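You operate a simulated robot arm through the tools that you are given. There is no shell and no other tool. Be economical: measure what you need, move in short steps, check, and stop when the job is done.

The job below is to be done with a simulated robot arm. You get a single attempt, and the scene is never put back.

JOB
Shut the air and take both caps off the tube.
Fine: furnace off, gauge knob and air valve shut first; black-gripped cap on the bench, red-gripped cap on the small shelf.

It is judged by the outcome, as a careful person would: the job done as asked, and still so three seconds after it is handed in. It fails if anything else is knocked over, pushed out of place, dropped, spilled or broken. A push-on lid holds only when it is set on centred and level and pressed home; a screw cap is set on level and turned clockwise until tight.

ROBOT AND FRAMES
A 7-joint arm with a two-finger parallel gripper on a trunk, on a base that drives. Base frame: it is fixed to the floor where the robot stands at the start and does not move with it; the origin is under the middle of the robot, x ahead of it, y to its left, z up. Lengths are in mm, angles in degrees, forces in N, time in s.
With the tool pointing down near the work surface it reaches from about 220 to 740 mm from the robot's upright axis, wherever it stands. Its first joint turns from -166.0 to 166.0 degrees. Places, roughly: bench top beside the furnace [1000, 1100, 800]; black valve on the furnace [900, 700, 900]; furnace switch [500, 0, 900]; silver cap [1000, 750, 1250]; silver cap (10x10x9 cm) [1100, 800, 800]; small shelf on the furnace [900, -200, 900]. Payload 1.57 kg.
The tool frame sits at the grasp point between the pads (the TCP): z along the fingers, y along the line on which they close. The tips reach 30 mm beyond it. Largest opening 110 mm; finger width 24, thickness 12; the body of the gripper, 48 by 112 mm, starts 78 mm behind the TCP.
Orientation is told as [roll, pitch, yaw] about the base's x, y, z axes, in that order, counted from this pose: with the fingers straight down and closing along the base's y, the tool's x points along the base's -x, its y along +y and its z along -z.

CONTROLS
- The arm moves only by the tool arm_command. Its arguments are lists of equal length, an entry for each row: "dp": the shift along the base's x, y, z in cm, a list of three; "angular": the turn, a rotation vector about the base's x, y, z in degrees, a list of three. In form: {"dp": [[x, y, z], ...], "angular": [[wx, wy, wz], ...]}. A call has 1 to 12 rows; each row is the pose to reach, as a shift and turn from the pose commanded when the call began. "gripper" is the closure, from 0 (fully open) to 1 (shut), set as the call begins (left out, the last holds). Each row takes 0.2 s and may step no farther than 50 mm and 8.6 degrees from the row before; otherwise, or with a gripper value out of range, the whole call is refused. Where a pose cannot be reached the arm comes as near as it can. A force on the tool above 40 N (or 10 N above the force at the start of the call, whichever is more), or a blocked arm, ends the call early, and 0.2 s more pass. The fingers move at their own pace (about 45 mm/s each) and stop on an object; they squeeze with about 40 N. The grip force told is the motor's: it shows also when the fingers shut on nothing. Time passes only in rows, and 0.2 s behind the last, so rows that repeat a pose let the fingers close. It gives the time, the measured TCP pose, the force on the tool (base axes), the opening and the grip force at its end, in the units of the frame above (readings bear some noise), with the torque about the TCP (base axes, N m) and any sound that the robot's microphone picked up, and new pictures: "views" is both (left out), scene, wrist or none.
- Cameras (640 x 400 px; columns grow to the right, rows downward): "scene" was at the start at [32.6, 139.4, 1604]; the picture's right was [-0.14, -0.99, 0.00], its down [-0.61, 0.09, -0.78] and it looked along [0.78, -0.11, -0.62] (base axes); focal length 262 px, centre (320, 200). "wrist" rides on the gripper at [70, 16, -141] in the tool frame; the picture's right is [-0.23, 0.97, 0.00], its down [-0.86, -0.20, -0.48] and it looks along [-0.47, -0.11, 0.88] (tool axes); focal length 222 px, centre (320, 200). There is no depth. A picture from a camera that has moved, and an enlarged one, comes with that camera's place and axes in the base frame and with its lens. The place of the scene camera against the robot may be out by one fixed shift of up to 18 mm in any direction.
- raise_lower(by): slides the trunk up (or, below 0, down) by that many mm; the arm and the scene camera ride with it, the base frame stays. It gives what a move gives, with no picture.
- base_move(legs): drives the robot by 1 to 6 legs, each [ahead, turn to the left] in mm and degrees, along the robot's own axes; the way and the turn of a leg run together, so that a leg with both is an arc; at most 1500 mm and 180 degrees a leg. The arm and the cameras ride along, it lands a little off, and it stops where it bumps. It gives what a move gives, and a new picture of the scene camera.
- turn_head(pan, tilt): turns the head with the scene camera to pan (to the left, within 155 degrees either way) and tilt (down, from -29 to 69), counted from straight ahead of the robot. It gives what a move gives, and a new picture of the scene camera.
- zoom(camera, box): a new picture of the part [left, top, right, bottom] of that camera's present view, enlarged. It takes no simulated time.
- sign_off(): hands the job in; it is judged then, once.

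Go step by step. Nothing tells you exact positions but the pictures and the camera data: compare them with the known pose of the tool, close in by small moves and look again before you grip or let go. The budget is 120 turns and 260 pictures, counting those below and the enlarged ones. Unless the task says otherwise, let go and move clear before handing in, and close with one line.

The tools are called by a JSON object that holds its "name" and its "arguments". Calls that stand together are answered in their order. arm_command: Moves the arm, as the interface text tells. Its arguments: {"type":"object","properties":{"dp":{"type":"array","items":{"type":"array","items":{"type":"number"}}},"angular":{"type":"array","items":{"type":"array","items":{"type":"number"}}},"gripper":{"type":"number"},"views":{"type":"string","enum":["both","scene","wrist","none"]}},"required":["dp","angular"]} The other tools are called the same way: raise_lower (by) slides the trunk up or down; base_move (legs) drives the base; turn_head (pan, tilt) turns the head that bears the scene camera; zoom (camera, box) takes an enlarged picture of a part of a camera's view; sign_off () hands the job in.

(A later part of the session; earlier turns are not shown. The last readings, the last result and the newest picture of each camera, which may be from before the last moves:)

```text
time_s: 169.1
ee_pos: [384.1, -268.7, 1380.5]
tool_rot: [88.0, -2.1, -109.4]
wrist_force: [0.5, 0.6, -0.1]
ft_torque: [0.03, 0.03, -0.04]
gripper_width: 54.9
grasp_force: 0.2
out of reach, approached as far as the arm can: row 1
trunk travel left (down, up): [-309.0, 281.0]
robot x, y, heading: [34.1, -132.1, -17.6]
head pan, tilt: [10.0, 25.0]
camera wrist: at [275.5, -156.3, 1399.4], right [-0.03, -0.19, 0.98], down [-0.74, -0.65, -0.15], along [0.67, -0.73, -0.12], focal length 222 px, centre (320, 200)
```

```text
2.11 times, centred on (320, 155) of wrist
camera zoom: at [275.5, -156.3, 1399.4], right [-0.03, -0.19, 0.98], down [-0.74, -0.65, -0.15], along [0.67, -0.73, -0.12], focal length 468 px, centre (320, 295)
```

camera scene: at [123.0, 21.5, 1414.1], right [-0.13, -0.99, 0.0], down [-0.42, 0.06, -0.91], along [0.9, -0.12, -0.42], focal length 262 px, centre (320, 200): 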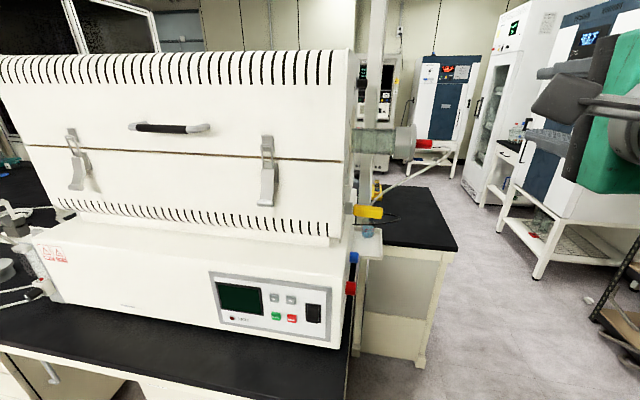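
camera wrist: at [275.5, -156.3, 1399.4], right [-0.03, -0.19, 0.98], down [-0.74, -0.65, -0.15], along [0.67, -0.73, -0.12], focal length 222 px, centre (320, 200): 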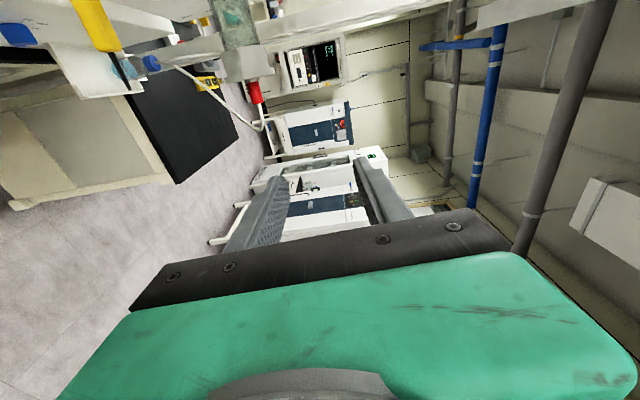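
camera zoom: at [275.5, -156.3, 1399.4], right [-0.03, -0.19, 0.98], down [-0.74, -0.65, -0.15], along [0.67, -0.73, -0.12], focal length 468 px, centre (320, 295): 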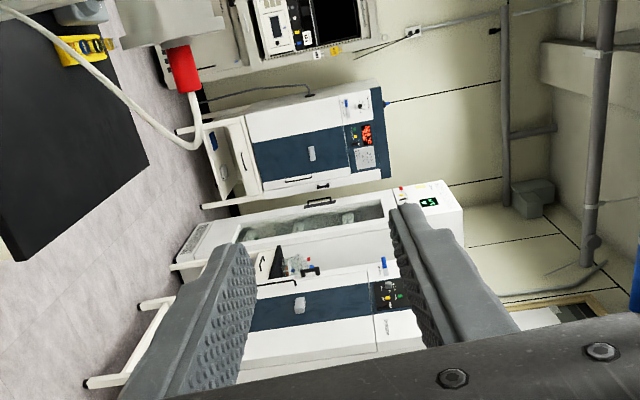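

{"name": "arm_command", "arguments": {"dp": [[3.5, -0.7, -2], [7, -1.4, -4], [10.5, -2.1, -6.5], [14, -2.8, -9], [17, -3.4, -11], [18.7, -3.8, -12.5]], "angular": [[0, 0, 0.5], [0, 0, 1], [0, 0, 1.5], [-0.4, -1.2, 2], [-0.4, -1.2, 2], [-0.4, -1.2, 2]], "views": "wrist"}}

{"name": "zoom", "arguments": {"camera": "wrist", "box": [200, 60, 440, 250]}}

```text
time_s: 169.7
ee_pos: [435.7, -98.1, 1393.2]
tool_rot: [90.7, 2.4, -79.1]
wrist_force: [1.2, 0.8, -1.6]
ft_torque: [-0.02, -0.06, -0.01]
gripper_width: 54.9
grasp_force: 0.0
out of reach, approached as far as the arm can: row 1, 2
trunk travel left (down, up): [-309.0, 281.0]
robot x, y, heading: [34.0, -126.7, -17.5]
head pan, tilt: [10.0, 25.0]
stopped in row 3: the arm was blocked; the commanded pose is now the measured one
camera wrist: at [284.9, -57.9, 1410.8], right [0.04, -0.27, 0.96], down [-0.31, -0.92, -0.24], along [0.95, -0.29, -0.12], focal length 222 px, centre (320, 200)
```

wrist: 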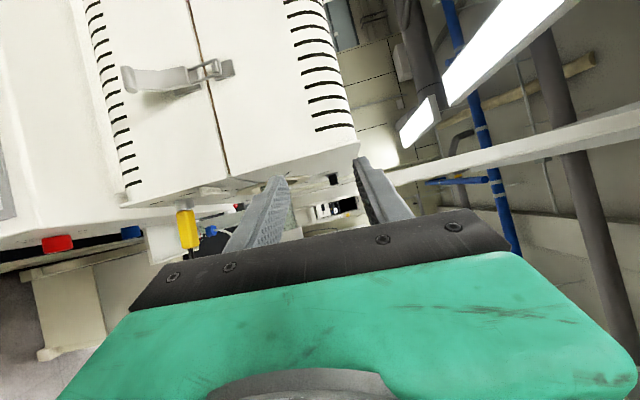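

```text
2.11 times, centred on (320, 155) of wrist
camera zoom: at [284.9, -57.9, 1410.8], right [0.04, -0.27, 0.96], down [-0.31, -0.92, -0.24], along [0.95, -0.29, -0.12], focal length 468 px, centre (320, 295)
```

zoom: 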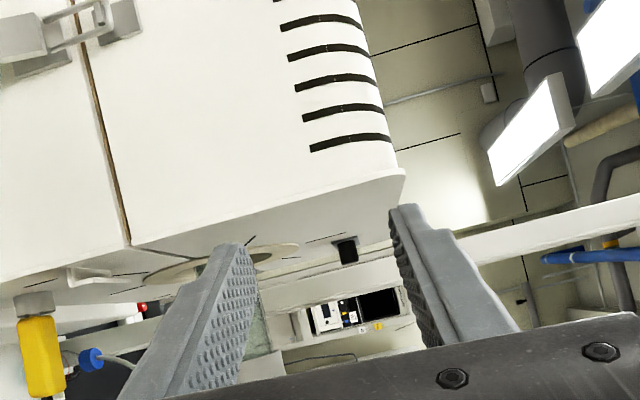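

The arm was too folded for that and swung aside. I'll back the base away for free space, then unfold the arm forward there.

{"name": "base_move", "arguments": {"legs": [[-280, 0]]}}

{"name": "arm_command", "arguments": {"dp": [[3, -2, 0], [6, -4, 0], [9, -6, 0], [12, -8, 0], [15, -10, 0]], "angular": [[0, 0, -2], [0, 0, -4], [0, 0, -6], [0, 0, -8], [0, 0, -10]], "views": "scene"}}

```text
time_s: 171.7
ee_pos: [168.5, -13.9, 1391.3]
tool_rot: [90.6, 2.4, -79.1]
wrist_force: [0.7, -0.5, -0.4]
ft_torque: [-0.02, -0.02, -0.03]
gripper_width: 54.8
grasp_force: 0.1
trunk travel left (down, up): [-309.0, 281.0]
robot x, y, heading: [-237.1, -44.2, -17.1]
head pan, tilt: [10.0, 25.0]
camera scene: at [-123.6, 103.3, 1412.9], right [-0.13, -0.99, 0.0], down [-0.43, 0.06, -0.9], along [0.89, -0.12, -0.44], focal length 262 px, centre (320, 200)
```

scene: 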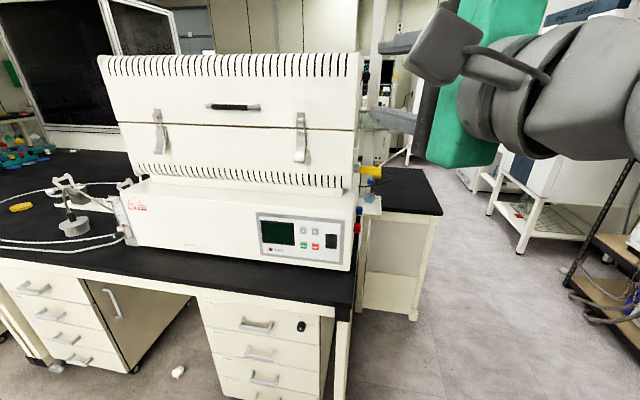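

```text
time_s: 172.6
ee_pos: [194.8, 102.8, 1456.0]
tool_rot: [98.2, 7.6, -63.6]
wrist_force: [0.1, -0.8, -0.5]
ft_torque: [0.01, -0.01, 0.04]
gripper_width: 54.8
grasp_force: 0.0
out of reach, approached as far as the arm can: row 1, 2, 3
trunk travel left (down, up): [-309.0, 281.0]
robot x, y, heading: [-233.6, -47.1, -17.4]
head pan, tilt: [10.0, 25.0]
stopped in row 4: the arm was blocked; the commanded pose is now the measured one
camera scene: at [-136.9, 102.7, 1414.3], right [-0.13, -0.99, 0.0], down [-0.42, 0.06, -0.9], along [0.9, -0.12, -0.43], focal length 262 px, centre (320, 200)
```

scene: 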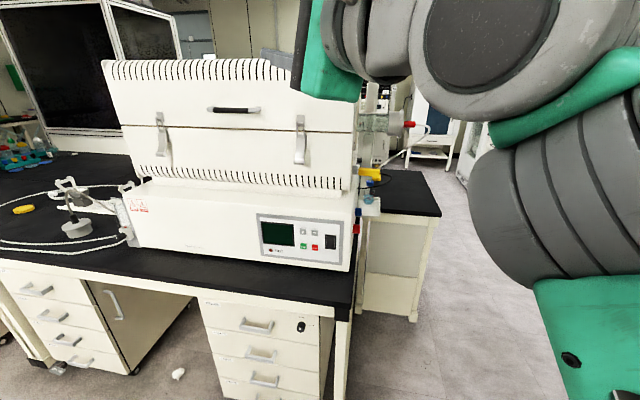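

The arm is folded up high. I'll bring it down to a nominal tool-down posture in front of the robot.

{"name": "arm_command", "arguments": {"dp": [[-0.4, -2.5, -2.5], [-0.8, -5, -5], [-1.2, -7.5, -7.5], [-1.6, -10, -10], [-2, -12.5, -12.5], [-2.4, -15, -15], [-2.8, -17.5, -17.5], [-3.2, -20, -20], [-3.6, -22.5, -22.5], [-4, -25, -25], [-4.3, -27, -28]], "angular": [[-3.6, 7.3, 0], [-7.1, 14.6, 0], [-10.7, 21.9, 0], [-14.3, 29.2, 0], [-17.9, 36.5, 0], [-21.4, 43.8, 0], [-25, 51.1, 0], [-28.6, 58.4, 0], [-32.1, 65.7, 0], [-35.7, 73, 0], [-39.3, 80.3, 0]], "views": "scene"}}

```text
time_s: 173.0
ee_pos: [121.1, 192.4, 1436.3]
tool_rot: [91.1, 7.1, -44.9]
wrist_force: [-0.8, 0.8, 0.3]
ft_torque: [-0.02, 0.04, 0.04]
gripper_width: 55.0
grasp_force: 0.0
trunk travel left (down, up): [-309.0, 281.0]
robot x, y, heading: [-228.1, -51.7, -17.2]
head pan, tilt: [10.0, 25.0]
stopped in row 2: the arm was blocked; the commanded pose is now the measured one
camera scene: at [-137.6, 102.9, 1414.6], right [-0.13, -0.99, 0.0], down [-0.42, 0.06, -0.9], along [0.9, -0.12, -0.43], focal length 262 px, centre (320, 200)
```

scene: 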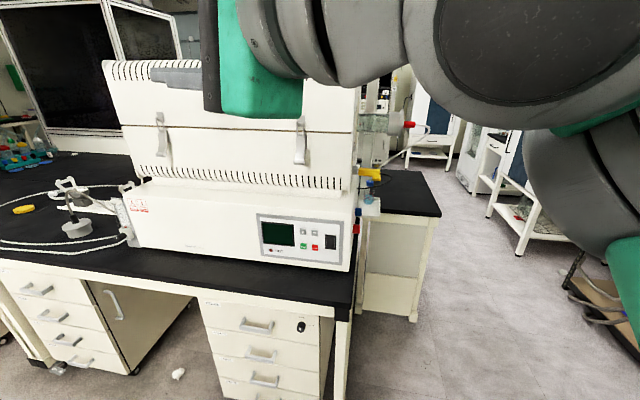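

The wrist is too close to the robot's own column. I'll extend outward along the present pointing direction first.

{"name": "arm_command", "arguments": {"dp": [[2, 2, 0], [4, 4, -0.5], [6, 6, -1], [8, 8, -1.5], [10, 10, -2]], "angular": [[0, 0, 0], [0, 0, 0], [0, 0, 0], [0, 0, 0], [0, 0, 0]], "views": "none"}}

{"name": "arm_command", "arguments": {"dp": [[1, 0, 0], [3, -2, 0], [5, -5, 0], [7, -8, 0], [9, -11, 0]], "angular": [[0, 0, -4], [0, 0, -8], [0, 0, -13], [0, 0, -18], [0, 0, -23]], "views": "scene"}}

```text
time_s: 174.2
ee_pos: [212.9, 294.1, 1418.2]
tool_rot: [91.2, 6.9, -44.9]
wrist_force: [-0.3, -0.3, 0.7]
ft_torque: [0.01, 0.01, 0.01]
gripper_width: 55.2
grasp_force: 0.0
trunk travel left (down, up): [-309.0, 281.0]
robot x, y, heading: [-233.8, -44.8, -17.6]
head pan, tilt: [10.0, 25.0]
```

```text
time_s: 175.4
ee_pos: [301.9, 183.8, 1417.1]
tool_rot: [91.2, 6.9, -68.0]
wrist_force: [1.2, -0.1, 0.5]
ft_torque: [0.03, -0.03, 0.01]
gripper_width: 55.0
grasp_force: 0.1
trunk travel left (down, up): [-309.0, 281.0]
robot x, y, heading: [-227.9, -44.9, -17.8]
head pan, tilt: [10.0, 25.0]
camera scene: at [-144.5, 105.8, 1414.1], right [-0.13, -0.99, 0.0], down [-0.42, 0.05, -0.91], along [0.9, -0.12, -0.42], focal length 262 px, centre (320, 200)
```

scene: 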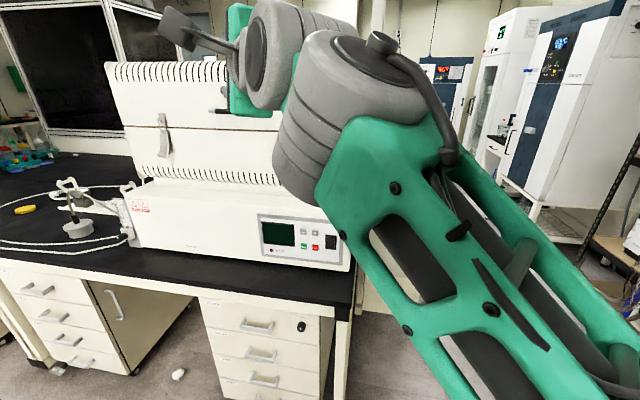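

That freed the arm. Now swing it round to point at the furnace's right end line.

{"name": "arm_command", "arguments": {"dp": [[1, -4.2, 0], [1.6, -8.4, 0], [2.2, -12.6, 0], [2.7, -16.8, 0], [3, -21, 0], [3.2, -25.2, 0], [3.2, -29.4, 0], [3, -33.6, 0], [2.7, -38, 0]], "angular": [[0, 0, -4.4], [0, 0, -8.8], [0, 0, -13.2], [0, 0, -17.6], [0, 0, -22], [0, 0, -26.4], [0, 0, -30.8], [0, 0, -35.2], [0, 0, -39.7]], "views": "scene"}}

```text
time_s: 177.4
ee_pos: [331.0, -195.9, 1418.3]
tool_rot: [91.2, 7.0, -107.6]
wrist_force: [-0.2, 0.3, -0.6]
ft_torque: [0.01, 0.0, 0.01]
gripper_width: 54.9
grasp_force: 0.1
trunk travel left (down, up): [-309.0, 281.0]
robot x, y, heading: [-235.1, -48.5, -17.5]
head pan, tilt: [10.0, 25.0]
camera scene: at [-144.3, 105.8, 1414.1], right [-0.13, -0.99, 0.0], down [-0.42, 0.05, -0.91], along [0.9, -0.12, -0.42], focal length 262 px, centre (320, 200)
```

scene: 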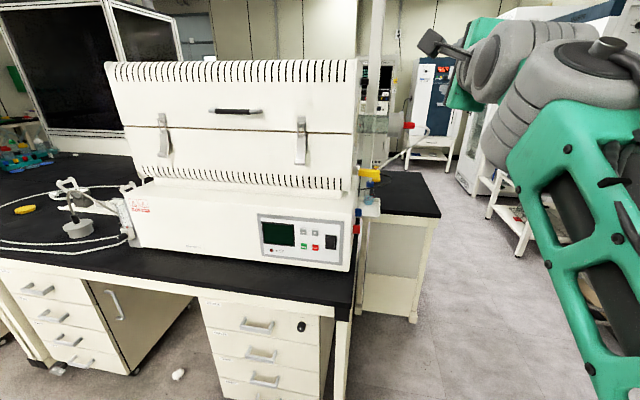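

Now lower to cap height, level the roll, and drive forward.

{"name": "arm_command", "arguments": {"dp": [[0, 0, -4], [0, 0, -8], [0, 0, -12], [-0.3, -1, -16]], "angular": [[-2, 0.6, 0], [-4, 1.2, 0], [-6.7, 2.1, 0], [-6.4, 3.1, 0]], "views": "none"}}

{"name": "base_move", "arguments": {"legs": [[280, 0]]}}

{"name": "arm_command", "arguments": {"dp": [[0, 0, 0]], "angular": [[0, 0, 0]], "views": "wrist"}}

{"name": "zoom", "arguments": {"camera": "wrist", "box": [180, 60, 420, 240]}}

```text
time_s: 178.4
ee_pos: [328.1, -205.2, 1257.8]
tool_rot: [90.2, -0.2, -107.7]
wrist_force: [-0.2, -0.3, 0.1]
ft_torque: [-0.01, -0.02, -0.03]
gripper_width: 55.0
grasp_force: 0.0
trunk travel left (down, up): [-309.0, 281.0]
robot x, y, heading: [-229.6, -41.1, -17.1]
head pan, tilt: [10.0, 25.0]
```

```text
time_s: 180.4
ee_pos: [594.4, -288.9, 1257.7]
tool_rot: [90.2, -0.2, -107.6]
wrist_force: [-0.5, 0.7, 0.5]
ft_torque: [0.0, 0.01, -0.03]
gripper_width: 54.9
grasp_force: 0.0
trunk travel left (down, up): [-309.0, 281.0]
robot x, y, heading: [33.5, -132.6, -17.5]
head pan, tilt: [10.0, 25.0]
camera scene: at [122.4, 22.2, 1414.1], right [-0.13, -0.99, 0.0], down [-0.42, 0.05, -0.91], along [0.9, -0.12, -0.42], focal length 262 px, centre (320, 200)
```

scene: 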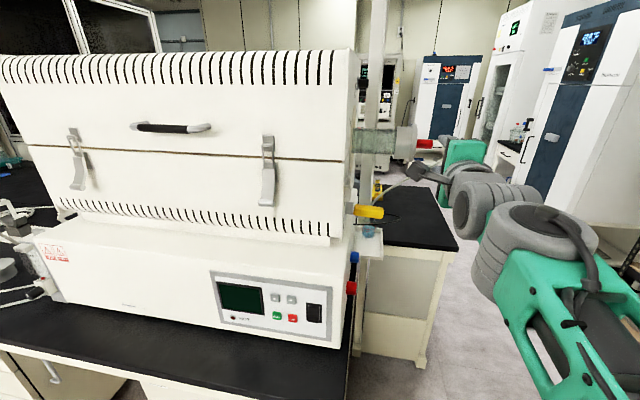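

```text
time_s: 180.8
ee_pos: [595.2, -288.3, 1257.7]
tool_rot: [90.2, -0.3, -107.6]
wrist_force: [-0.9, -0.7, -0.4]
ft_torque: [-0.01, -0.01, 0.01]
gripper_width: 54.9
grasp_force: 0.1
trunk travel left (down, up): [-309.0, 281.0]
robot x, y, heading: [35.8, -129.7, -17.3]
head pan, tilt: [10.0, 25.0]
camera wrist: at [482.0, -180.6, 1273.5], right [-0.07, -0.21, 0.97], down [-0.71, -0.67, -0.2], along [0.7, -0.71, -0.1], focal length 222 px, centre (320, 200)
```

wrist: 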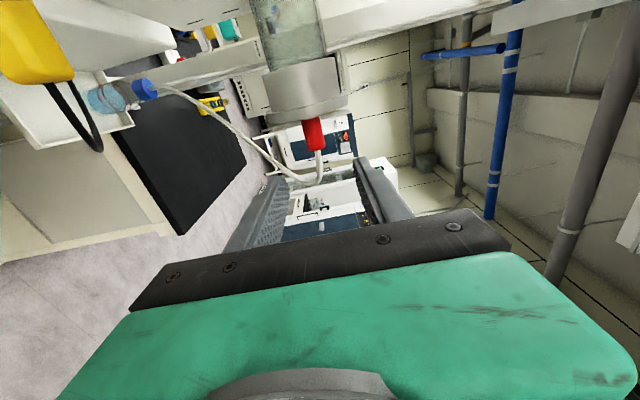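

```text
2.22 times, centred on (300, 150) of wrist
camera zoom: at [482.0, -180.6, 1273.5], right [-0.07, -0.21, 0.97], down [-0.71, -0.67, -0.2], along [0.7, -0.71, -0.1], focal length 494 px, centre (364, 311)
```

zoom: 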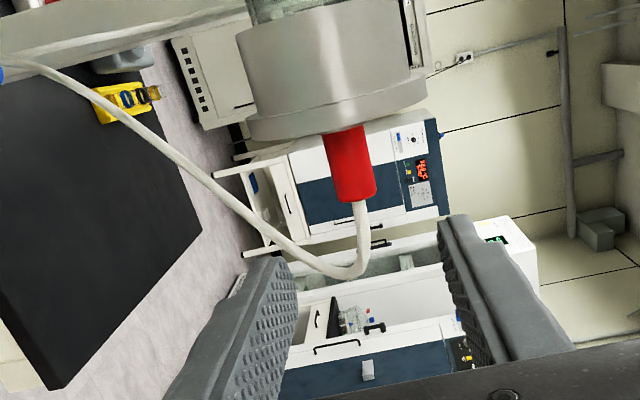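

The red grip spans s≈-68 to -108 at z≈1254. Align and advance most of the way.

{"name": "arm_command", "arguments": {"dp": [[2.7, 0.2, -0.3], [5.5, -0.7, -0.3], [8.2, -1.6, -0.3], [10, -2.1, -0.3]], "angular": [[0, 0, 0], [0, 0, 0], [0, 0, 0], [0, 0, 0]], "views": "wrist"}}

{"name": "zoom", "arguments": {"camera": "wrist", "box": [220, 110, 420, 250]}}

```text
time_s: 181.8
ee_pos: [697.0, -311.1, 1254.9]
tool_rot: [90.1, -0.1, -107.6]
wrist_force: [-0.5, 0.4, 0.3]
ft_torque: [0.0, 0.04, -0.02]
gripper_width: 55.0
grasp_force: 0.1
trunk travel left (down, up): [-309.0, 281.0]
robot x, y, heading: [33.5, -129.7, -17.4]
head pan, tilt: [10.0, 25.0]
camera wrist: at [582.7, -202.2, 1270.2], right [-0.07, -0.21, 0.97], down [-0.71, -0.67, -0.2], along [0.7, -0.71, -0.1], focal length 222 px, centre (320, 200)
```

wrist: 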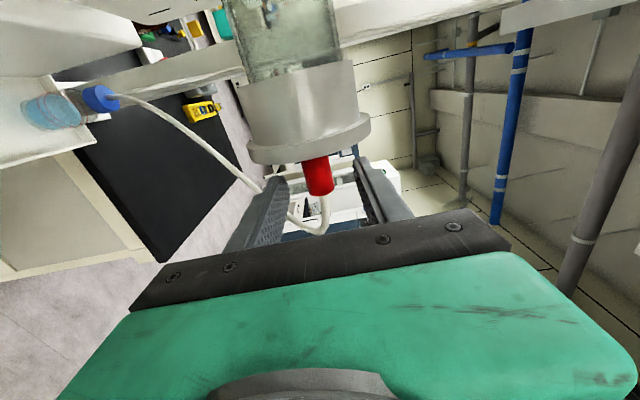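

```text
2.86 times, centred on (320, 180) of wrist
camera zoom: at [582.7, -202.2, 1270.2], right [-0.07, -0.21, 0.97], down [-0.71, -0.67, -0.2], along [0.7, -0.71, -0.1], focal length 635 px, centre (320, 257)
```

zoom: 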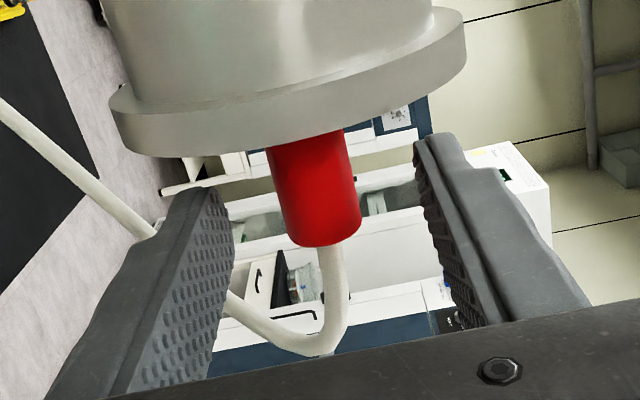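

Refined: grip centre at d≈779, s≈-83, z≈1254.6. Advance 15 mm more and close.

{"name": "arm_command", "arguments": {"dp": [[0.7, 0, 0], [1.5, -0.2, 0]], "angular": [[0, 0, 0], [0, 0, 0]], "views": "none"}}

{"name": "zoom", "arguments": {"camera": "wrist", "box": [220, 110, 420, 250]}}

{"name": "arm_command", "arguments": {"dp": [[0, 0, 0], [0, 0, 0], [0, 0, 0], [0, 0, 0], [0, 0, 0]], "angular": [[0, 0, 0], [0, 0, 0], [0, 0, 0], [0, 0, 0], [0, 0, 0]], "gripper": 1, "views": "wrist"}}

```text
time_s: 182.4
ee_pos: [710.4, -312.5, 1255.5]
tool_rot: [90.2, -0.1, -107.6]
wrist_force: [0.0, 0.5, 1.2]
ft_torque: [-0.03, 0.0, 0.0]
gripper_width: 54.8
grasp_force: 0.1
trunk travel left (down, up): [-309.0, 281.0]
robot x, y, heading: [35.1, -130.3, -17.3]
head pan, tilt: [10.0, 25.0]
```

```text
2.86 times, centred on (320, 180) of wrist
camera zoom: at [597.2, -203.7, 1270.5], right [-0.07, -0.21, 0.97], down [-0.71, -0.67, -0.2], along [0.7, -0.71, -0.1], focal length 635 px, centre (320, 257)
```

zoom: 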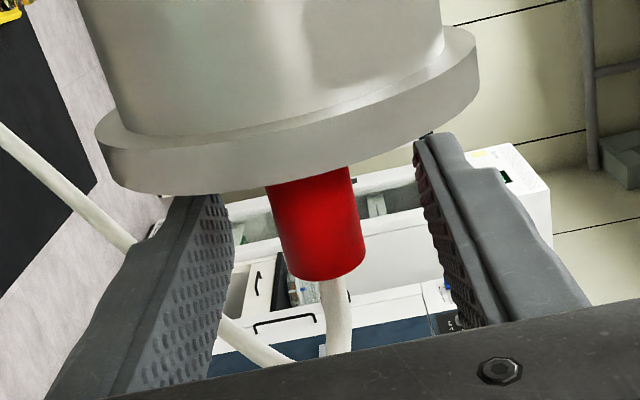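

```text
time_s: 183.6
ee_pos: [711.3, -310.2, 1253.6]
tool_rot: [90.1, -0.2, -107.4]
wrist_force: [1.8, 2.7, -1.4]
ft_torque: [-0.39, 0.55, 0.02]
gripper_width: 21.0
grasp_force: 34.8
trunk travel left (down, up): [-309.0, 281.0]
robot x, y, heading: [34.9, -128.9, -17.2]
head pan, tilt: [10.0, 25.0]
camera wrist: at [597.7, -203.0, 1269.7], right [-0.07, -0.21, 0.97], down [-0.71, -0.67, -0.2], along [0.7, -0.71, -0.11], focal length 222 px, centre (320, 200)
```

wrist: 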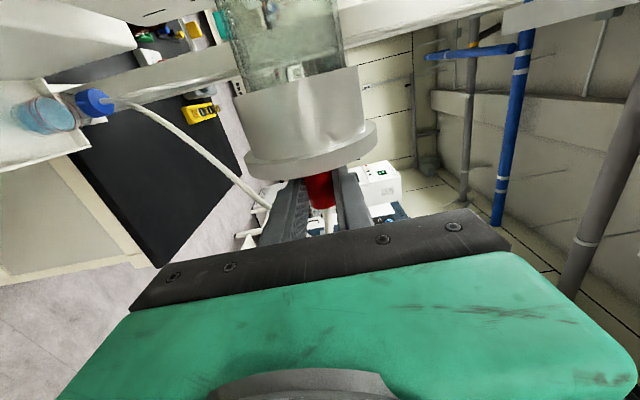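

Gripped. Pull straight right along the tube axis.

{"name": "arm_command", "arguments": {"dp": [[-0.2, -0.5, 0], [-0.3, -1, 0], [-0.6, -1.9, 0], [-1, -2.9, 0], [-1.3, -3.8, 0]], "angular": [[0, 0, 0], [0, 0, 0], [0, 0, 0], [0, 0, 0], [0, 0, 0]], "views": "wrist"}}

{"name": "zoom", "arguments": {"camera": "scene", "box": [330, 100, 490, 280]}}

```text
time_s: 184.8
ee_pos: [698.2, -349.4, 1254.8]
tool_rot: [90.2, -0.1, -107.6]
wrist_force: [-0.8, -0.5, 0.9]
ft_torque: [-0.06, 0.09, -0.04]
gripper_width: 18.8
grasp_force: 33.1
trunk travel left (down, up): [-309.0, 281.0]
robot x, y, heading: [35.3, -131.6, -17.6]
head pan, tilt: [10.0, 25.0]
camera wrist: at [584.0, -241.8, 1270.4], right [-0.07, -0.21, 0.97], down [-0.71, -0.67, -0.2], along [0.7, -0.71, -0.1], focal length 222 px, centre (320, 200)
```

wrist: 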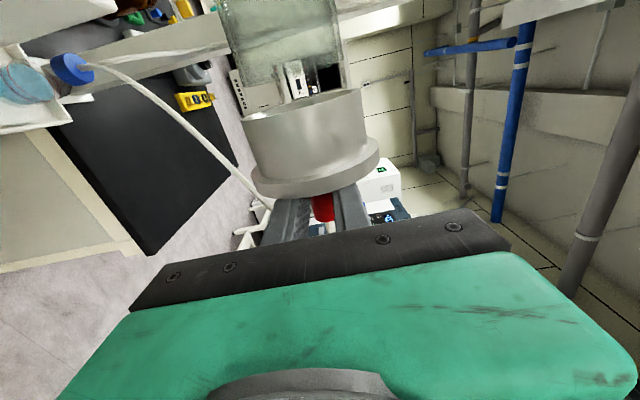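

```text
2.22 times, centred on (410, 190) of scene
camera zoom: at [122.8, 22.0, 1414.1], right [-0.13, -0.99, 0.0], down [-0.42, 0.05, -0.91], along [0.9, -0.12, -0.42], focal length 582 px, centre (120, 222)
```

zoom: 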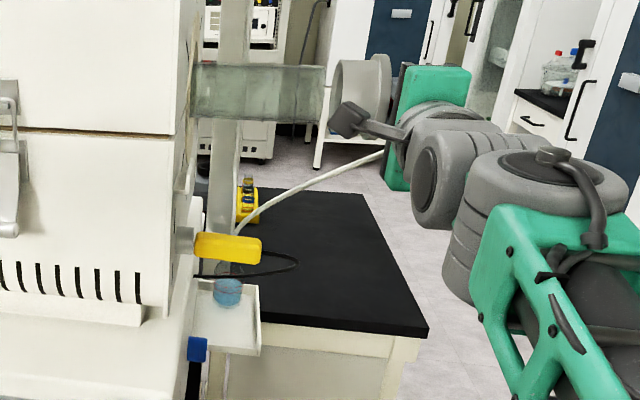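

The opening reads 18.8 mm now (was 21), so I check how well the grip sits in the fingers before moving on.

{"name": "zoom", "arguments": {"camera": "wrist", "box": [220, 80, 420, 240]}}

{"name": "zoom", "arguments": {"camera": "scene", "box": [400, 110, 460, 160]}}

```text
2.50 times, centred on (320, 160) of wrist
camera zoom: at [584.0, -241.8, 1270.4], right [-0.07, -0.21, 0.97], down [-0.71, -0.67, -0.2], along [0.7, -0.71, -0.1], focal length 555 px, centre (320, 300)
```

zoom: 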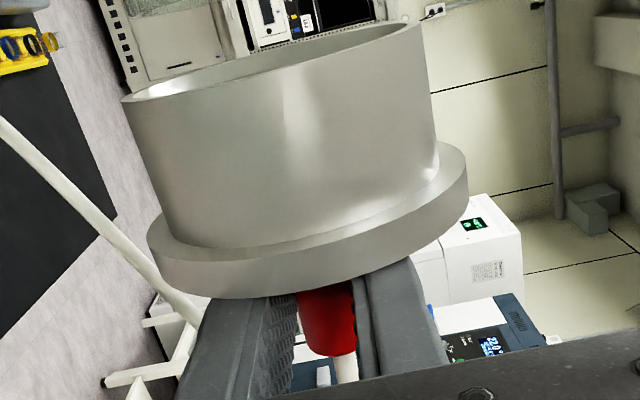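

```text
8.00 times, centred on (430, 135) of scene
camera zoom: at [122.8, 22.0, 1414.1], right [-0.13, -0.99, 0.0], down [-0.42, 0.05, -0.91], along [0.9, -0.12, -0.42], focal length 2097 px, centre (-560, 720)
```

zoom: 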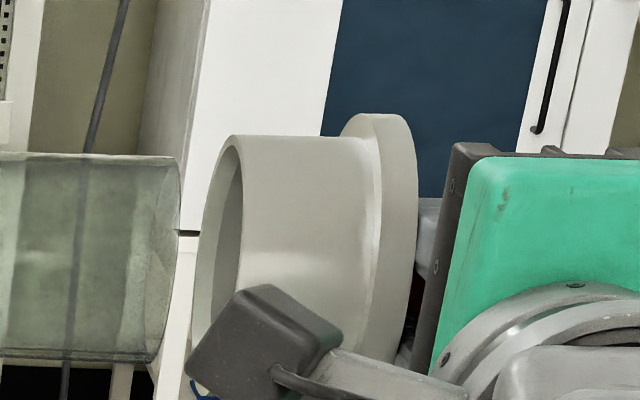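

The cap is off and held between the pads. Move it 60 mm further out, then roll −90° so its open end faces down.

{"name": "arm_command", "arguments": {"dp": [[-1, -2, 0], [-2, -4, 0], [-3.5, -5.6, 0]], "angular": [[0, 0, 0], [0, 0, 0], [0, 0, 0]], "views": "none"}}

{"name": "arm_command", "arguments": {"dp": [[0, 0, 0], [0, 0, 0], [0, 0, 0], [0, 0, 0], [0, 0, 0], [0, 0, 0], [0, 0, 0], [0, 0, 0], [0, 0, 0], [0, 0, 0], [0, 0, 0], [0, 0, 0]], "angular": [[-7.2, 2.2, 0], [-14.3, 4.5, 0], [-21.5, 6.7, 0], [-28.6, 9, 0], [-35.8, 11.2, 0], [-42.9, 13.5, 0], [-50.1, 15.7, 0], [-57.2, 18, 0], [-64.4, 20.2, 0], [-71.6, 22.5, 0], [-78.7, 24.7, 0], [-85.9, 27, 0]], "views": "both"}}

```text
time_s: 185.6
ee_pos: [661.5, -406.4, 1254.4]
tool_rot: [90.2, -0.1, -107.5]
wrist_force: [-0.1, 0.4, -1.2]
ft_torque: [-0.03, 0.06, -0.03]
gripper_width: 21.7
grasp_force: 34.3
trunk travel left (down, up): [-309.0, 281.0]
robot x, y, heading: [37.5, -128.9, -17.4]
head pan, tilt: [10.0, 25.0]
```

```text
time_s: 188.2
ee_pos: [662.7, -405.8, 1253.7]
tool_rot: [-107.3, -89.7, 90.0]
wrist_force: [-0.5, -0.3, 0.2]
ft_torque: [-0.04, 0.07, 0.0]
gripper_width: 21.7
grasp_force: 35.0
trunk travel left (down, up): [-309.0, 281.0]
robot x, y, heading: [32.8, -127.9, -17.4]
head pan, tilt: [10.0, 25.0]
camera scene: at [122.7, 22.0, 1414.1], right [-0.13, -0.99, 0.0], down [-0.42, 0.05, -0.91], along [0.9, -0.12, -0.42], focal length 262 px, centre (320, 200)
camera wrist: at [532.7, -349.9, 1184.8], right [0.29, 0.93, 0.22], down [-0.52, -0.04, 0.86], along [0.81, -0.36, 0.47], focal length 222 px, centre (320, 200)
```

scene: 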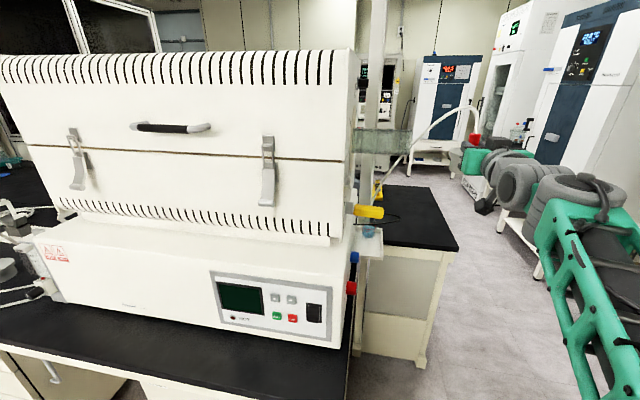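
wrist: 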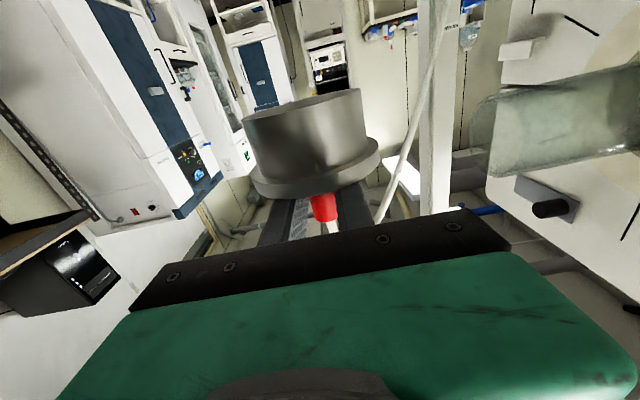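

The cap is upright and firmly held (21.7 mm). Now measure the shelf accurately.

{"name": "zoom", "arguments": {"camera": "scene", "box": [330, 190, 400, 270]}}

{"name": "turn_head", "arguments": {"pan": -15, "tilt": 35}}

{"name": "zoom", "arguments": {"camera": "scene", "box": [170, 120, 290, 240]}}

```text
5.00 times, centred on (365, 230) of scene
camera zoom: at [122.7, 22.0, 1414.1], right [-0.13, -0.99, 0.0], down [-0.42, 0.05, -0.91], along [0.9, -0.12, -0.42], focal length 1310 px, centre (95, 50)
```

zoom: 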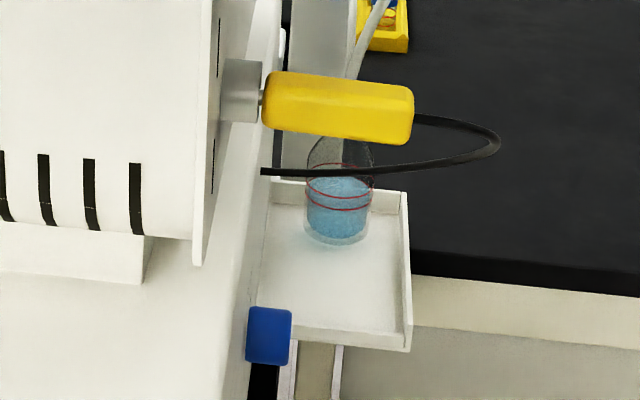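

```text
time_s: 189.1
ee_pos: [662.8, -405.4, 1255.9]
tool_rot: [-125.7, -89.7, 108.4]
wrist_force: [0.2, -0.3, -0.2]
ft_torque: [-0.02, 0.05, 0.0]
gripper_width: 21.8
grasp_force: 34.6
trunk travel left (down, up): [-309.0, 281.0]
robot x, y, heading: [30.7, -124.0, -17.4]
head pan, tilt: [-15.0, 35.0]
camera scene: at [105.8, -13.3, 1398.3], right [-0.53, -0.85, 0.0], down [-0.48, 0.31, -0.82], along [0.69, -0.44, -0.57], focal length 262 px, centre (320, 200)
```

scene: 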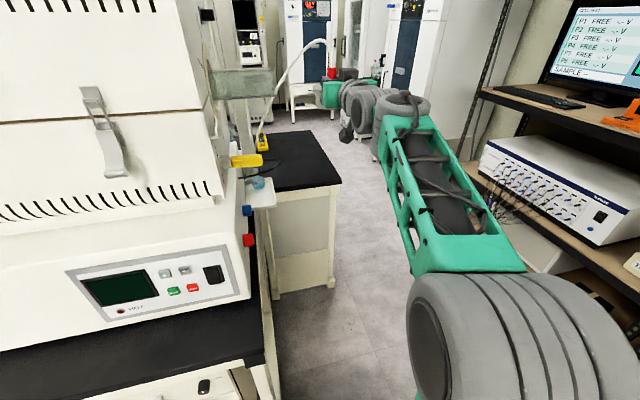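

```text
3.33 times, centred on (230, 180) of scene
camera zoom: at [105.8, -13.3, 1398.3], right [-0.53, -0.85, 0.0], down [-0.48, 0.31, -0.82], along [0.69, -0.44, -0.57], focal length 874 px, centre (620, 267)
```

zoom: 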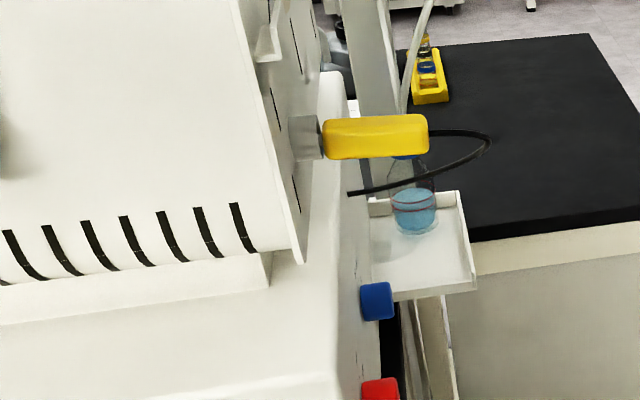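

Shelf measured: d≈810–970, s≈-17 to 77, top z≈878; bottle starts at d≈918; the ports on the wall are at z≈941. I'll place the cap at about d≈857, s≈22, with the hand yawed 25° to keep off the wall. First yaw and lower beside the shelf.

{"name": "arm_command", "arguments": {"dp": [[0, 0, 0], [0, 0, 0], [0, 0, 0]], "angular": [[0, 0, 8.4], [0, 0, 16.8], [0, 0, 25]], "views": "none"}}

{"name": "raise_lower", "arguments": {"by": -80}}

{"name": "raise_lower", "arguments": {"by": -80}}

{"name": "raise_lower", "arguments": {"by": -70}}

{"name": "turn_head", "arguments": {"pan": -5, "tilt": 20}}

```text
time_s: 189.9
ee_pos: [660.7, -407.4, 1254.2]
tool_rot: [-119.5, -89.7, 127.3]
wrist_force: [0.6, 0.5, 0.2]
ft_torque: [-0.01, 0.08, -0.02]
gripper_width: 21.5
grasp_force: 35.1
trunk travel left (down, up): [-309.0, 281.0]
robot x, y, heading: [29.7, -128.4, -17.4]
head pan, tilt: [-15.0, 35.0]
```

```text
time_s: 191.0
ee_pos: [662.0, -405.4, 1175.9]
tool_rot: [-122.6, -89.8, 130.2]
wrist_force: [-0.4, -0.3, 0.0]
ft_torque: [0.02, 0.09, -0.01]
gripper_width: 21.7
grasp_force: 34.7
trunk travel left (down, up): [-229.0, 361.0]
robot x, y, heading: [35.3, -128.2, -17.5]
head pan, tilt: [-15.0, 35.0]
```

```text
time_s: 192.2
ee_pos: [661.0, -405.8, 1095.0]
tool_rot: [-122.4, -89.7, 130.1]
wrist_force: [0.1, 0.7, 0.6]
ft_torque: [-0.06, 0.05, -0.01]
gripper_width: 21.9
grasp_force: 34.8
trunk travel left (down, up): [-149.0, 441.0]
robot x, y, heading: [31.7, -126.8, -17.6]
head pan, tilt: [-15.0, 35.0]
```

```text
time_s: 193.3
ee_pos: [662.8, -405.7, 1025.5]
tool_rot: [-122.4, -89.9, 130.1]
wrist_force: [0.0, -0.3, -0.1]
ft_torque: [0.0, 0.07, 0.0]
gripper_width: 22.0
grasp_force: 34.8
trunk travel left (down, up): [-79.0, 511.0]
robot x, y, heading: [29.1, -126.8, -17.5]
head pan, tilt: [-15.0, 35.0]
```

```text
time_s: 194.1
ee_pos: [661.5, -405.7, 1024.8]
tool_rot: [-121.5, -89.8, 129.1]
wrist_force: [-0.7, 0.0, 0.3]
ft_torque: [-0.01, 0.03, -0.01]
gripper_width: 21.5
grasp_force: 34.4
trunk travel left (down, up): [-79.0, 511.0]
robot x, y, heading: [33.6, -126.1, -17.3]
head pan, tilt: [-5.0, 20.0]
camera scene: at [117.4, -1.7, 1192.1], right [-0.38, -0.92, 0.0], down [-0.32, 0.13, -0.94], along [0.87, -0.36, -0.34], focal length 262 px, centre (320, 200)
```

scene: 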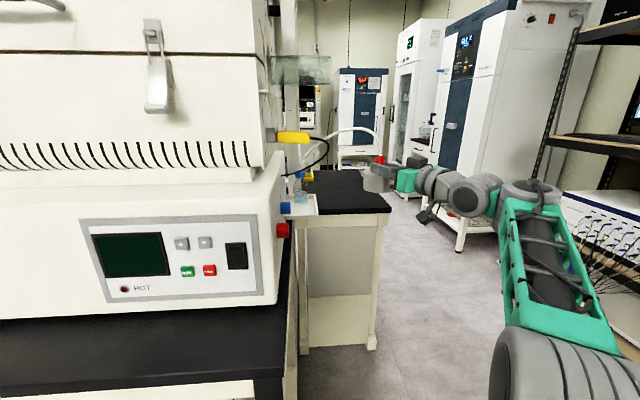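

Good view of both cap and shelf now; zoom to measure both in the same camera.

{"name": "zoom", "arguments": {"camera": "scene", "box": [260, 120, 440, 230]}}

{"name": "zoom", "arguments": {"camera": "scene", "box": [265, 160, 345, 225]}}

```text
3.56 times, centred on (350, 175) of scene
camera zoom: at [117.4, -1.7, 1192.1], right [-0.38, -0.92, 0.0], down [-0.32, 0.13, -0.94], along [0.87, -0.36, -0.34], focal length 932 px, centre (213, 289)
```

zoom: 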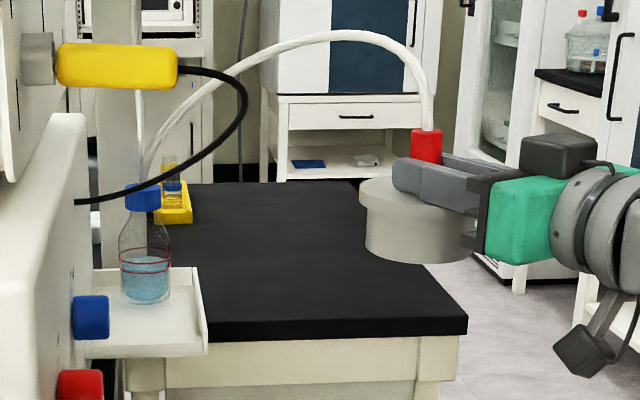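

```text
6.15 times, centred on (305, 192) of scene
camera zoom: at [117.4, -1.7, 1192.1], right [-0.38, -0.92, 0.0], down [-0.32, 0.13, -0.94], along [0.87, -0.36, -0.34], focal length 1613 px, centre (412, 246)
```

zoom: 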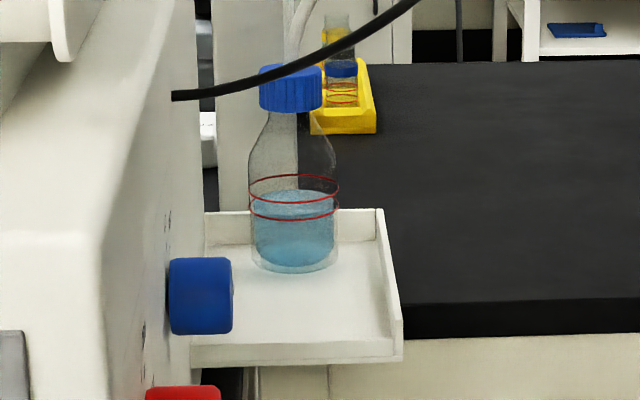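

Measured in one view: free shelf area d≈812–909, s≈-13–80; the cap's axis sits ~16 mm ahead of the TCP. I'll lower 35 mm (passing under the cable loop), then traverse left onto the shelf, stopping halfway to look.

{"name": "raise_lower", "arguments": {"by": -33}}

{"name": "arm_command", "arguments": {"dp": [[3, 3.5, 0], [6, 7, 0], [9, 10.5, 0], [11, 13, 0]], "angular": [[0, 0, 0], [0, 0, 0], [0, 0, 0], [0, 0, 0]], "views": "scene"}}

{"name": "zoom", "arguments": {"camera": "scene", "box": [250, 130, 410, 240]}}

```text
time_s: 194.8
ee_pos: [660.9, -405.7, 992.4]
tool_rot: [-122.2, -89.8, 130.2]
wrist_force: [-0.7, -0.5, -0.3]
ft_torque: [-0.01, 0.08, 0.01]
gripper_width: 21.5
grasp_force: 35.1
trunk travel left (down, up): [-46.0, 544.0]
robot x, y, heading: [34.1, -127.5, -17.3]
head pan, tilt: [-5.0, 20.0]
```

```text
time_s: 195.8
ee_pos: [772.2, -276.1, 990.9]
tool_rot: [-115.4, -89.9, 123.1]
wrist_force: [0.4, 0.1, -0.3]
ft_torque: [0.01, 0.09, 0.0]
gripper_width: 21.9
grasp_force: 34.9
trunk travel left (down, up): [-46.0, 544.0]
robot x, y, heading: [36.5, -129.8, -17.2]
head pan, tilt: [-5.0, 20.0]
camera scene: at [117.4, -1.8, 1159.2], right [-0.38, -0.92, 0.0], down [-0.32, 0.13, -0.94], along [0.87, -0.36, -0.34], focal length 262 px, centre (320, 200)
```

scene: 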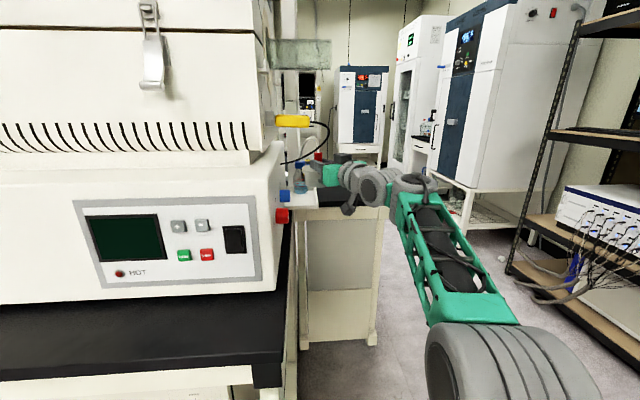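

```text
3.64 times, centred on (330, 185) of scene
camera zoom: at [117.4, -1.8, 1159.2], right [-0.38, -0.92, 0.0], down [-0.32, 0.13, -0.94], along [0.87, -0.36, -0.34], focal length 953 px, centre (284, 254)
```

zoom: 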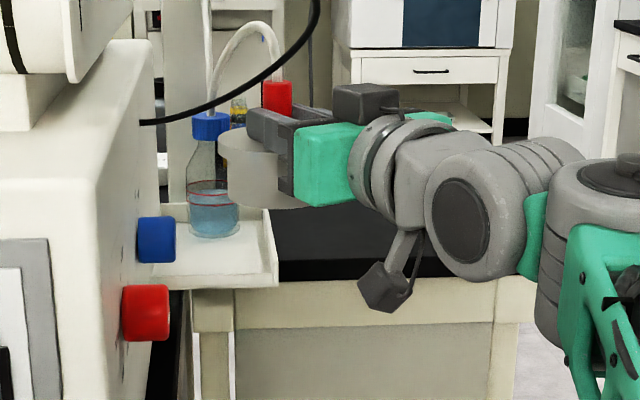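

The cap is just right of the bottle in view with depth clearance. Continue the last ~57 mm left.

{"name": "arm_command", "arguments": {"dp": [[1, 1.6, 0], [2, 3.2, 0], [3.1, 4.8, 0]], "angular": [[0, 0, 0], [0, 0, 0], [0, 0, 0]], "views": "both"}}

{"name": "zoom", "arguments": {"camera": "scene", "box": [260, 140, 360, 220]}}

```text
time_s: 196.6
ee_pos: [803.0, -227.6, 993.2]
tool_rot: [-130.3, -89.8, 138.2]
wrist_force: [0.1, 0.4, -0.2]
ft_torque: [0.02, 0.06, 0.01]
gripper_width: 21.6
grasp_force: 34.9
trunk travel left (down, up): [-46.0, 544.0]
robot x, y, heading: [40.4, -130.1, -17.4]
head pan, tilt: [-5.0, 20.0]
camera scene: at [117.4, -1.7, 1159.2], right [-0.38, -0.92, 0.0], down [-0.32, 0.13, -0.94], along [0.87, -0.36, -0.34], focal length 262 px, centre (320, 200)
camera wrist: at [661.7, -232.3, 921.8], right [-0.13, 0.97, 0.22], down [-0.45, -0.26, 0.85], along [0.88, 0.01, 0.47], focal length 222 px, centre (320, 200)
```

scene: 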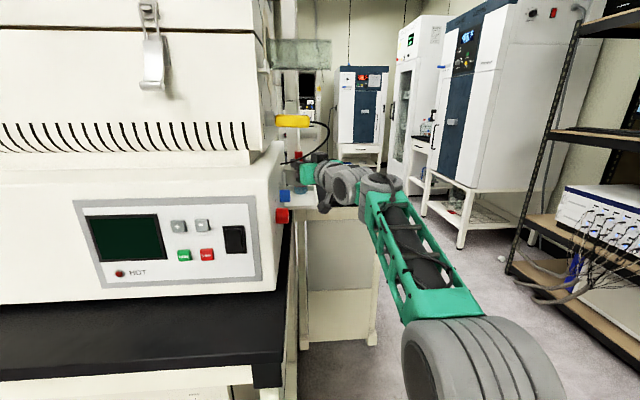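
wrist: 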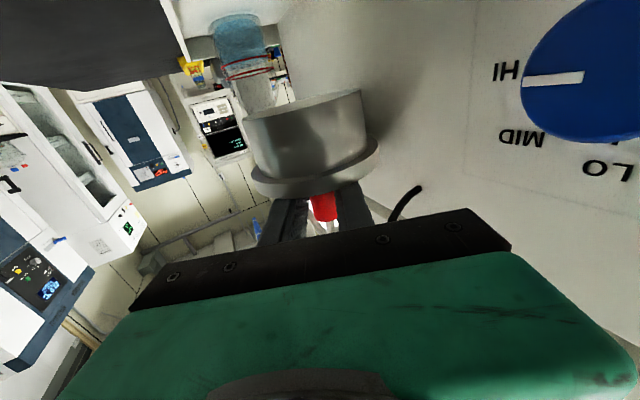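

```text
5.00 times, centred on (310, 180) of scene
camera zoom: at [117.4, -1.7, 1159.2], right [-0.38, -0.92, 0.0], down [-0.32, 0.13, -0.94], along [0.87, -0.36, -0.34], focal length 1310 px, centre (370, 300)
```

zoom: 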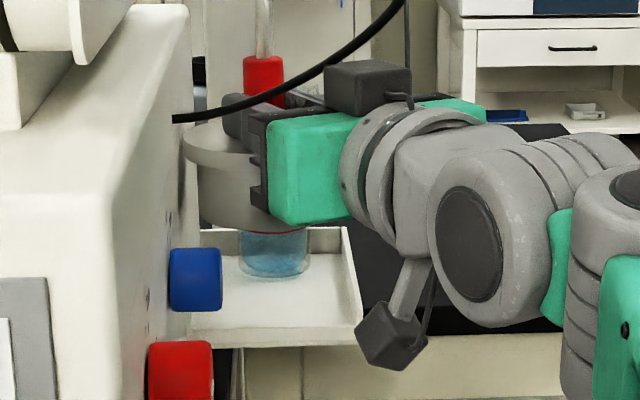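

The cap is above the shelf; it's ~5 mm too close to the wall (that blue knob is a dial I must not touch). Correct by 4.5 mm right and 5 mm back, then lower 30 mm.

{"name": "arm_command", "arguments": {"dp": [[0.35, -0.58, 0], [0.35, -0.58, -0.3]], "angular": [[0, 0, 0], [0, 0, 0]], "views": "none"}}

{"name": "raise_lower", "arguments": {"by": -25}}

{"name": "zoom", "arguments": {"camera": "scene", "box": [260, 140, 360, 220]}}

{"name": "zoom", "arguments": {"camera": "wrist", "box": [160, 0, 460, 220]}}

```text
time_s: 197.2
ee_pos: [806.8, -233.5, 988.0]
tool_rot: [-115.0, -89.8, 122.9]
wrist_force: [-0.2, 0.3, 0.3]
ft_torque: [-0.01, 0.06, -0.02]
gripper_width: 21.7
grasp_force: 34.6
trunk travel left (down, up): [-46.0, 544.0]
robot x, y, heading: [36.1, -129.6, -17.4]
head pan, tilt: [-5.0, 20.0]
```

```text
time_s: 197.9
ee_pos: [806.3, -234.1, 963.3]
tool_rot: [-121.3, -89.7, 129.1]
wrist_force: [0.2, 0.6, -0.3]
ft_torque: [0.0, 0.09, 0.03]
gripper_width: 21.8
grasp_force: 34.4
trunk travel left (down, up): [-21.0, 569.0]
robot x, y, heading: [37.4, -128.6, -17.5]
head pan, tilt: [-5.0, 20.0]
```

```text
5.00 times, centred on (310, 180) of scene
camera zoom: at [117.5, -1.5, 1134.1], right [-0.38, -0.92, 0.0], down [-0.32, 0.13, -0.94], along [0.87, -0.36, -0.34], focal length 1310 px, centre (370, 300)
```

zoom: 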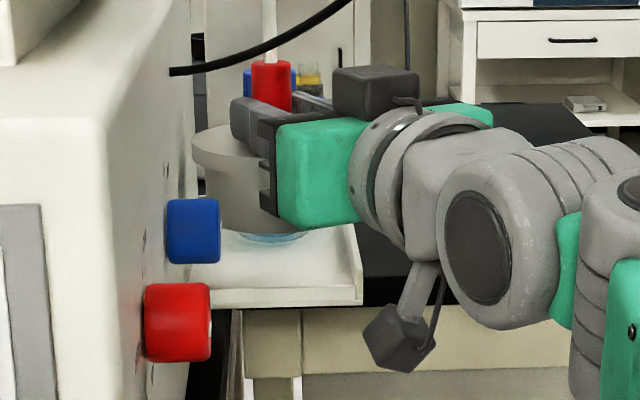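

```text
1.82 times, centred on (310, 110) of wrist
camera zoom: at [665.2, -238.1, 893.3], right [-0.13, 0.97, 0.22], down [-0.45, -0.26, 0.85], along [0.88, 0.01, 0.47], focal length 404 px, centre (338, 364)
```

zoom: 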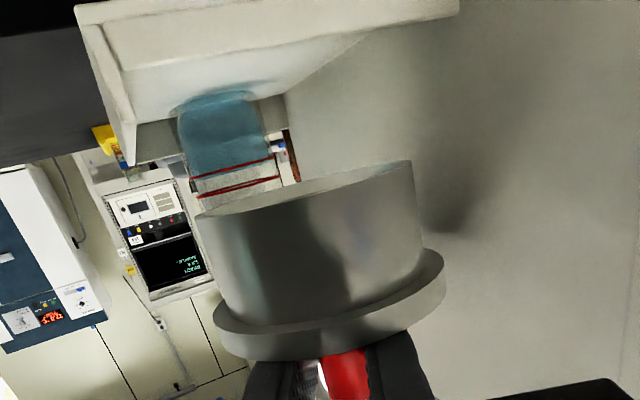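

Everything is clear; lower in small steps until contact.

{"name": "raise_lower", "arguments": {"by": -7}}

{"name": "raise_lower", "arguments": {"by": -5}}

{"name": "zoom", "arguments": {"camera": "scene", "box": [260, 120, 360, 200]}}

{"name": "zoom", "arguments": {"camera": "wrist", "box": [160, 0, 460, 220]}}

```text
time_s: 198.5
ee_pos: [805.4, -234.3, 957.3]
tool_rot: [-119.4, -89.8, 127.2]
wrist_force: [0.3, 0.0, -0.1]
ft_torque: [-0.01, 0.06, -0.02]
gripper_width: 21.7
grasp_force: 34.8
trunk travel left (down, up): [-14.0, 576.0]
robot x, y, heading: [34.2, -130.0, -17.4]
head pan, tilt: [-5.0, 20.0]
```

```text
time_s: 199.0
ee_pos: [806.4, -234.2, 951.5]
tool_rot: [-119.4, -89.8, 127.1]
wrist_force: [-0.1, -0.5, -0.1]
ft_torque: [-0.04, 0.07, 0.01]
gripper_width: 21.8
grasp_force: 34.2
trunk travel left (down, up): [-9.0, 581.0]
robot x, y, heading: [33.5, -130.9, -17.4]
head pan, tilt: [-5.0, 20.0]
```

```text
5.00 times, centred on (310, 160) of scene
camera zoom: at [117.5, -1.5, 1122.1], right [-0.38, -0.92, 0.0], down [-0.32, 0.13, -0.94], along [0.87, -0.36, -0.34], focal length 1310 px, centre (370, 400)
```

zoom: 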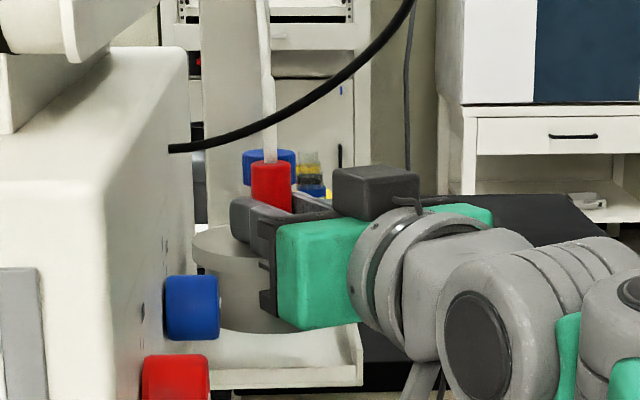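

```text
1.82 times, centred on (310, 110) of wrist
camera zoom: at [665.3, -238.1, 881.2], right [-0.13, 0.97, 0.22], down [-0.45, -0.26, 0.85], along [0.88, 0.01, 0.47], focal length 404 px, centre (338, 364)
```

zoom: 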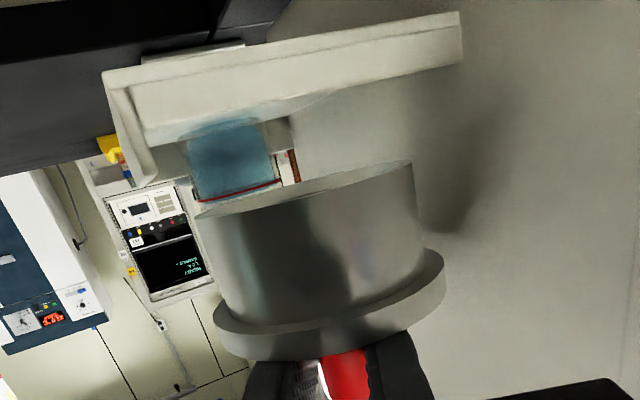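

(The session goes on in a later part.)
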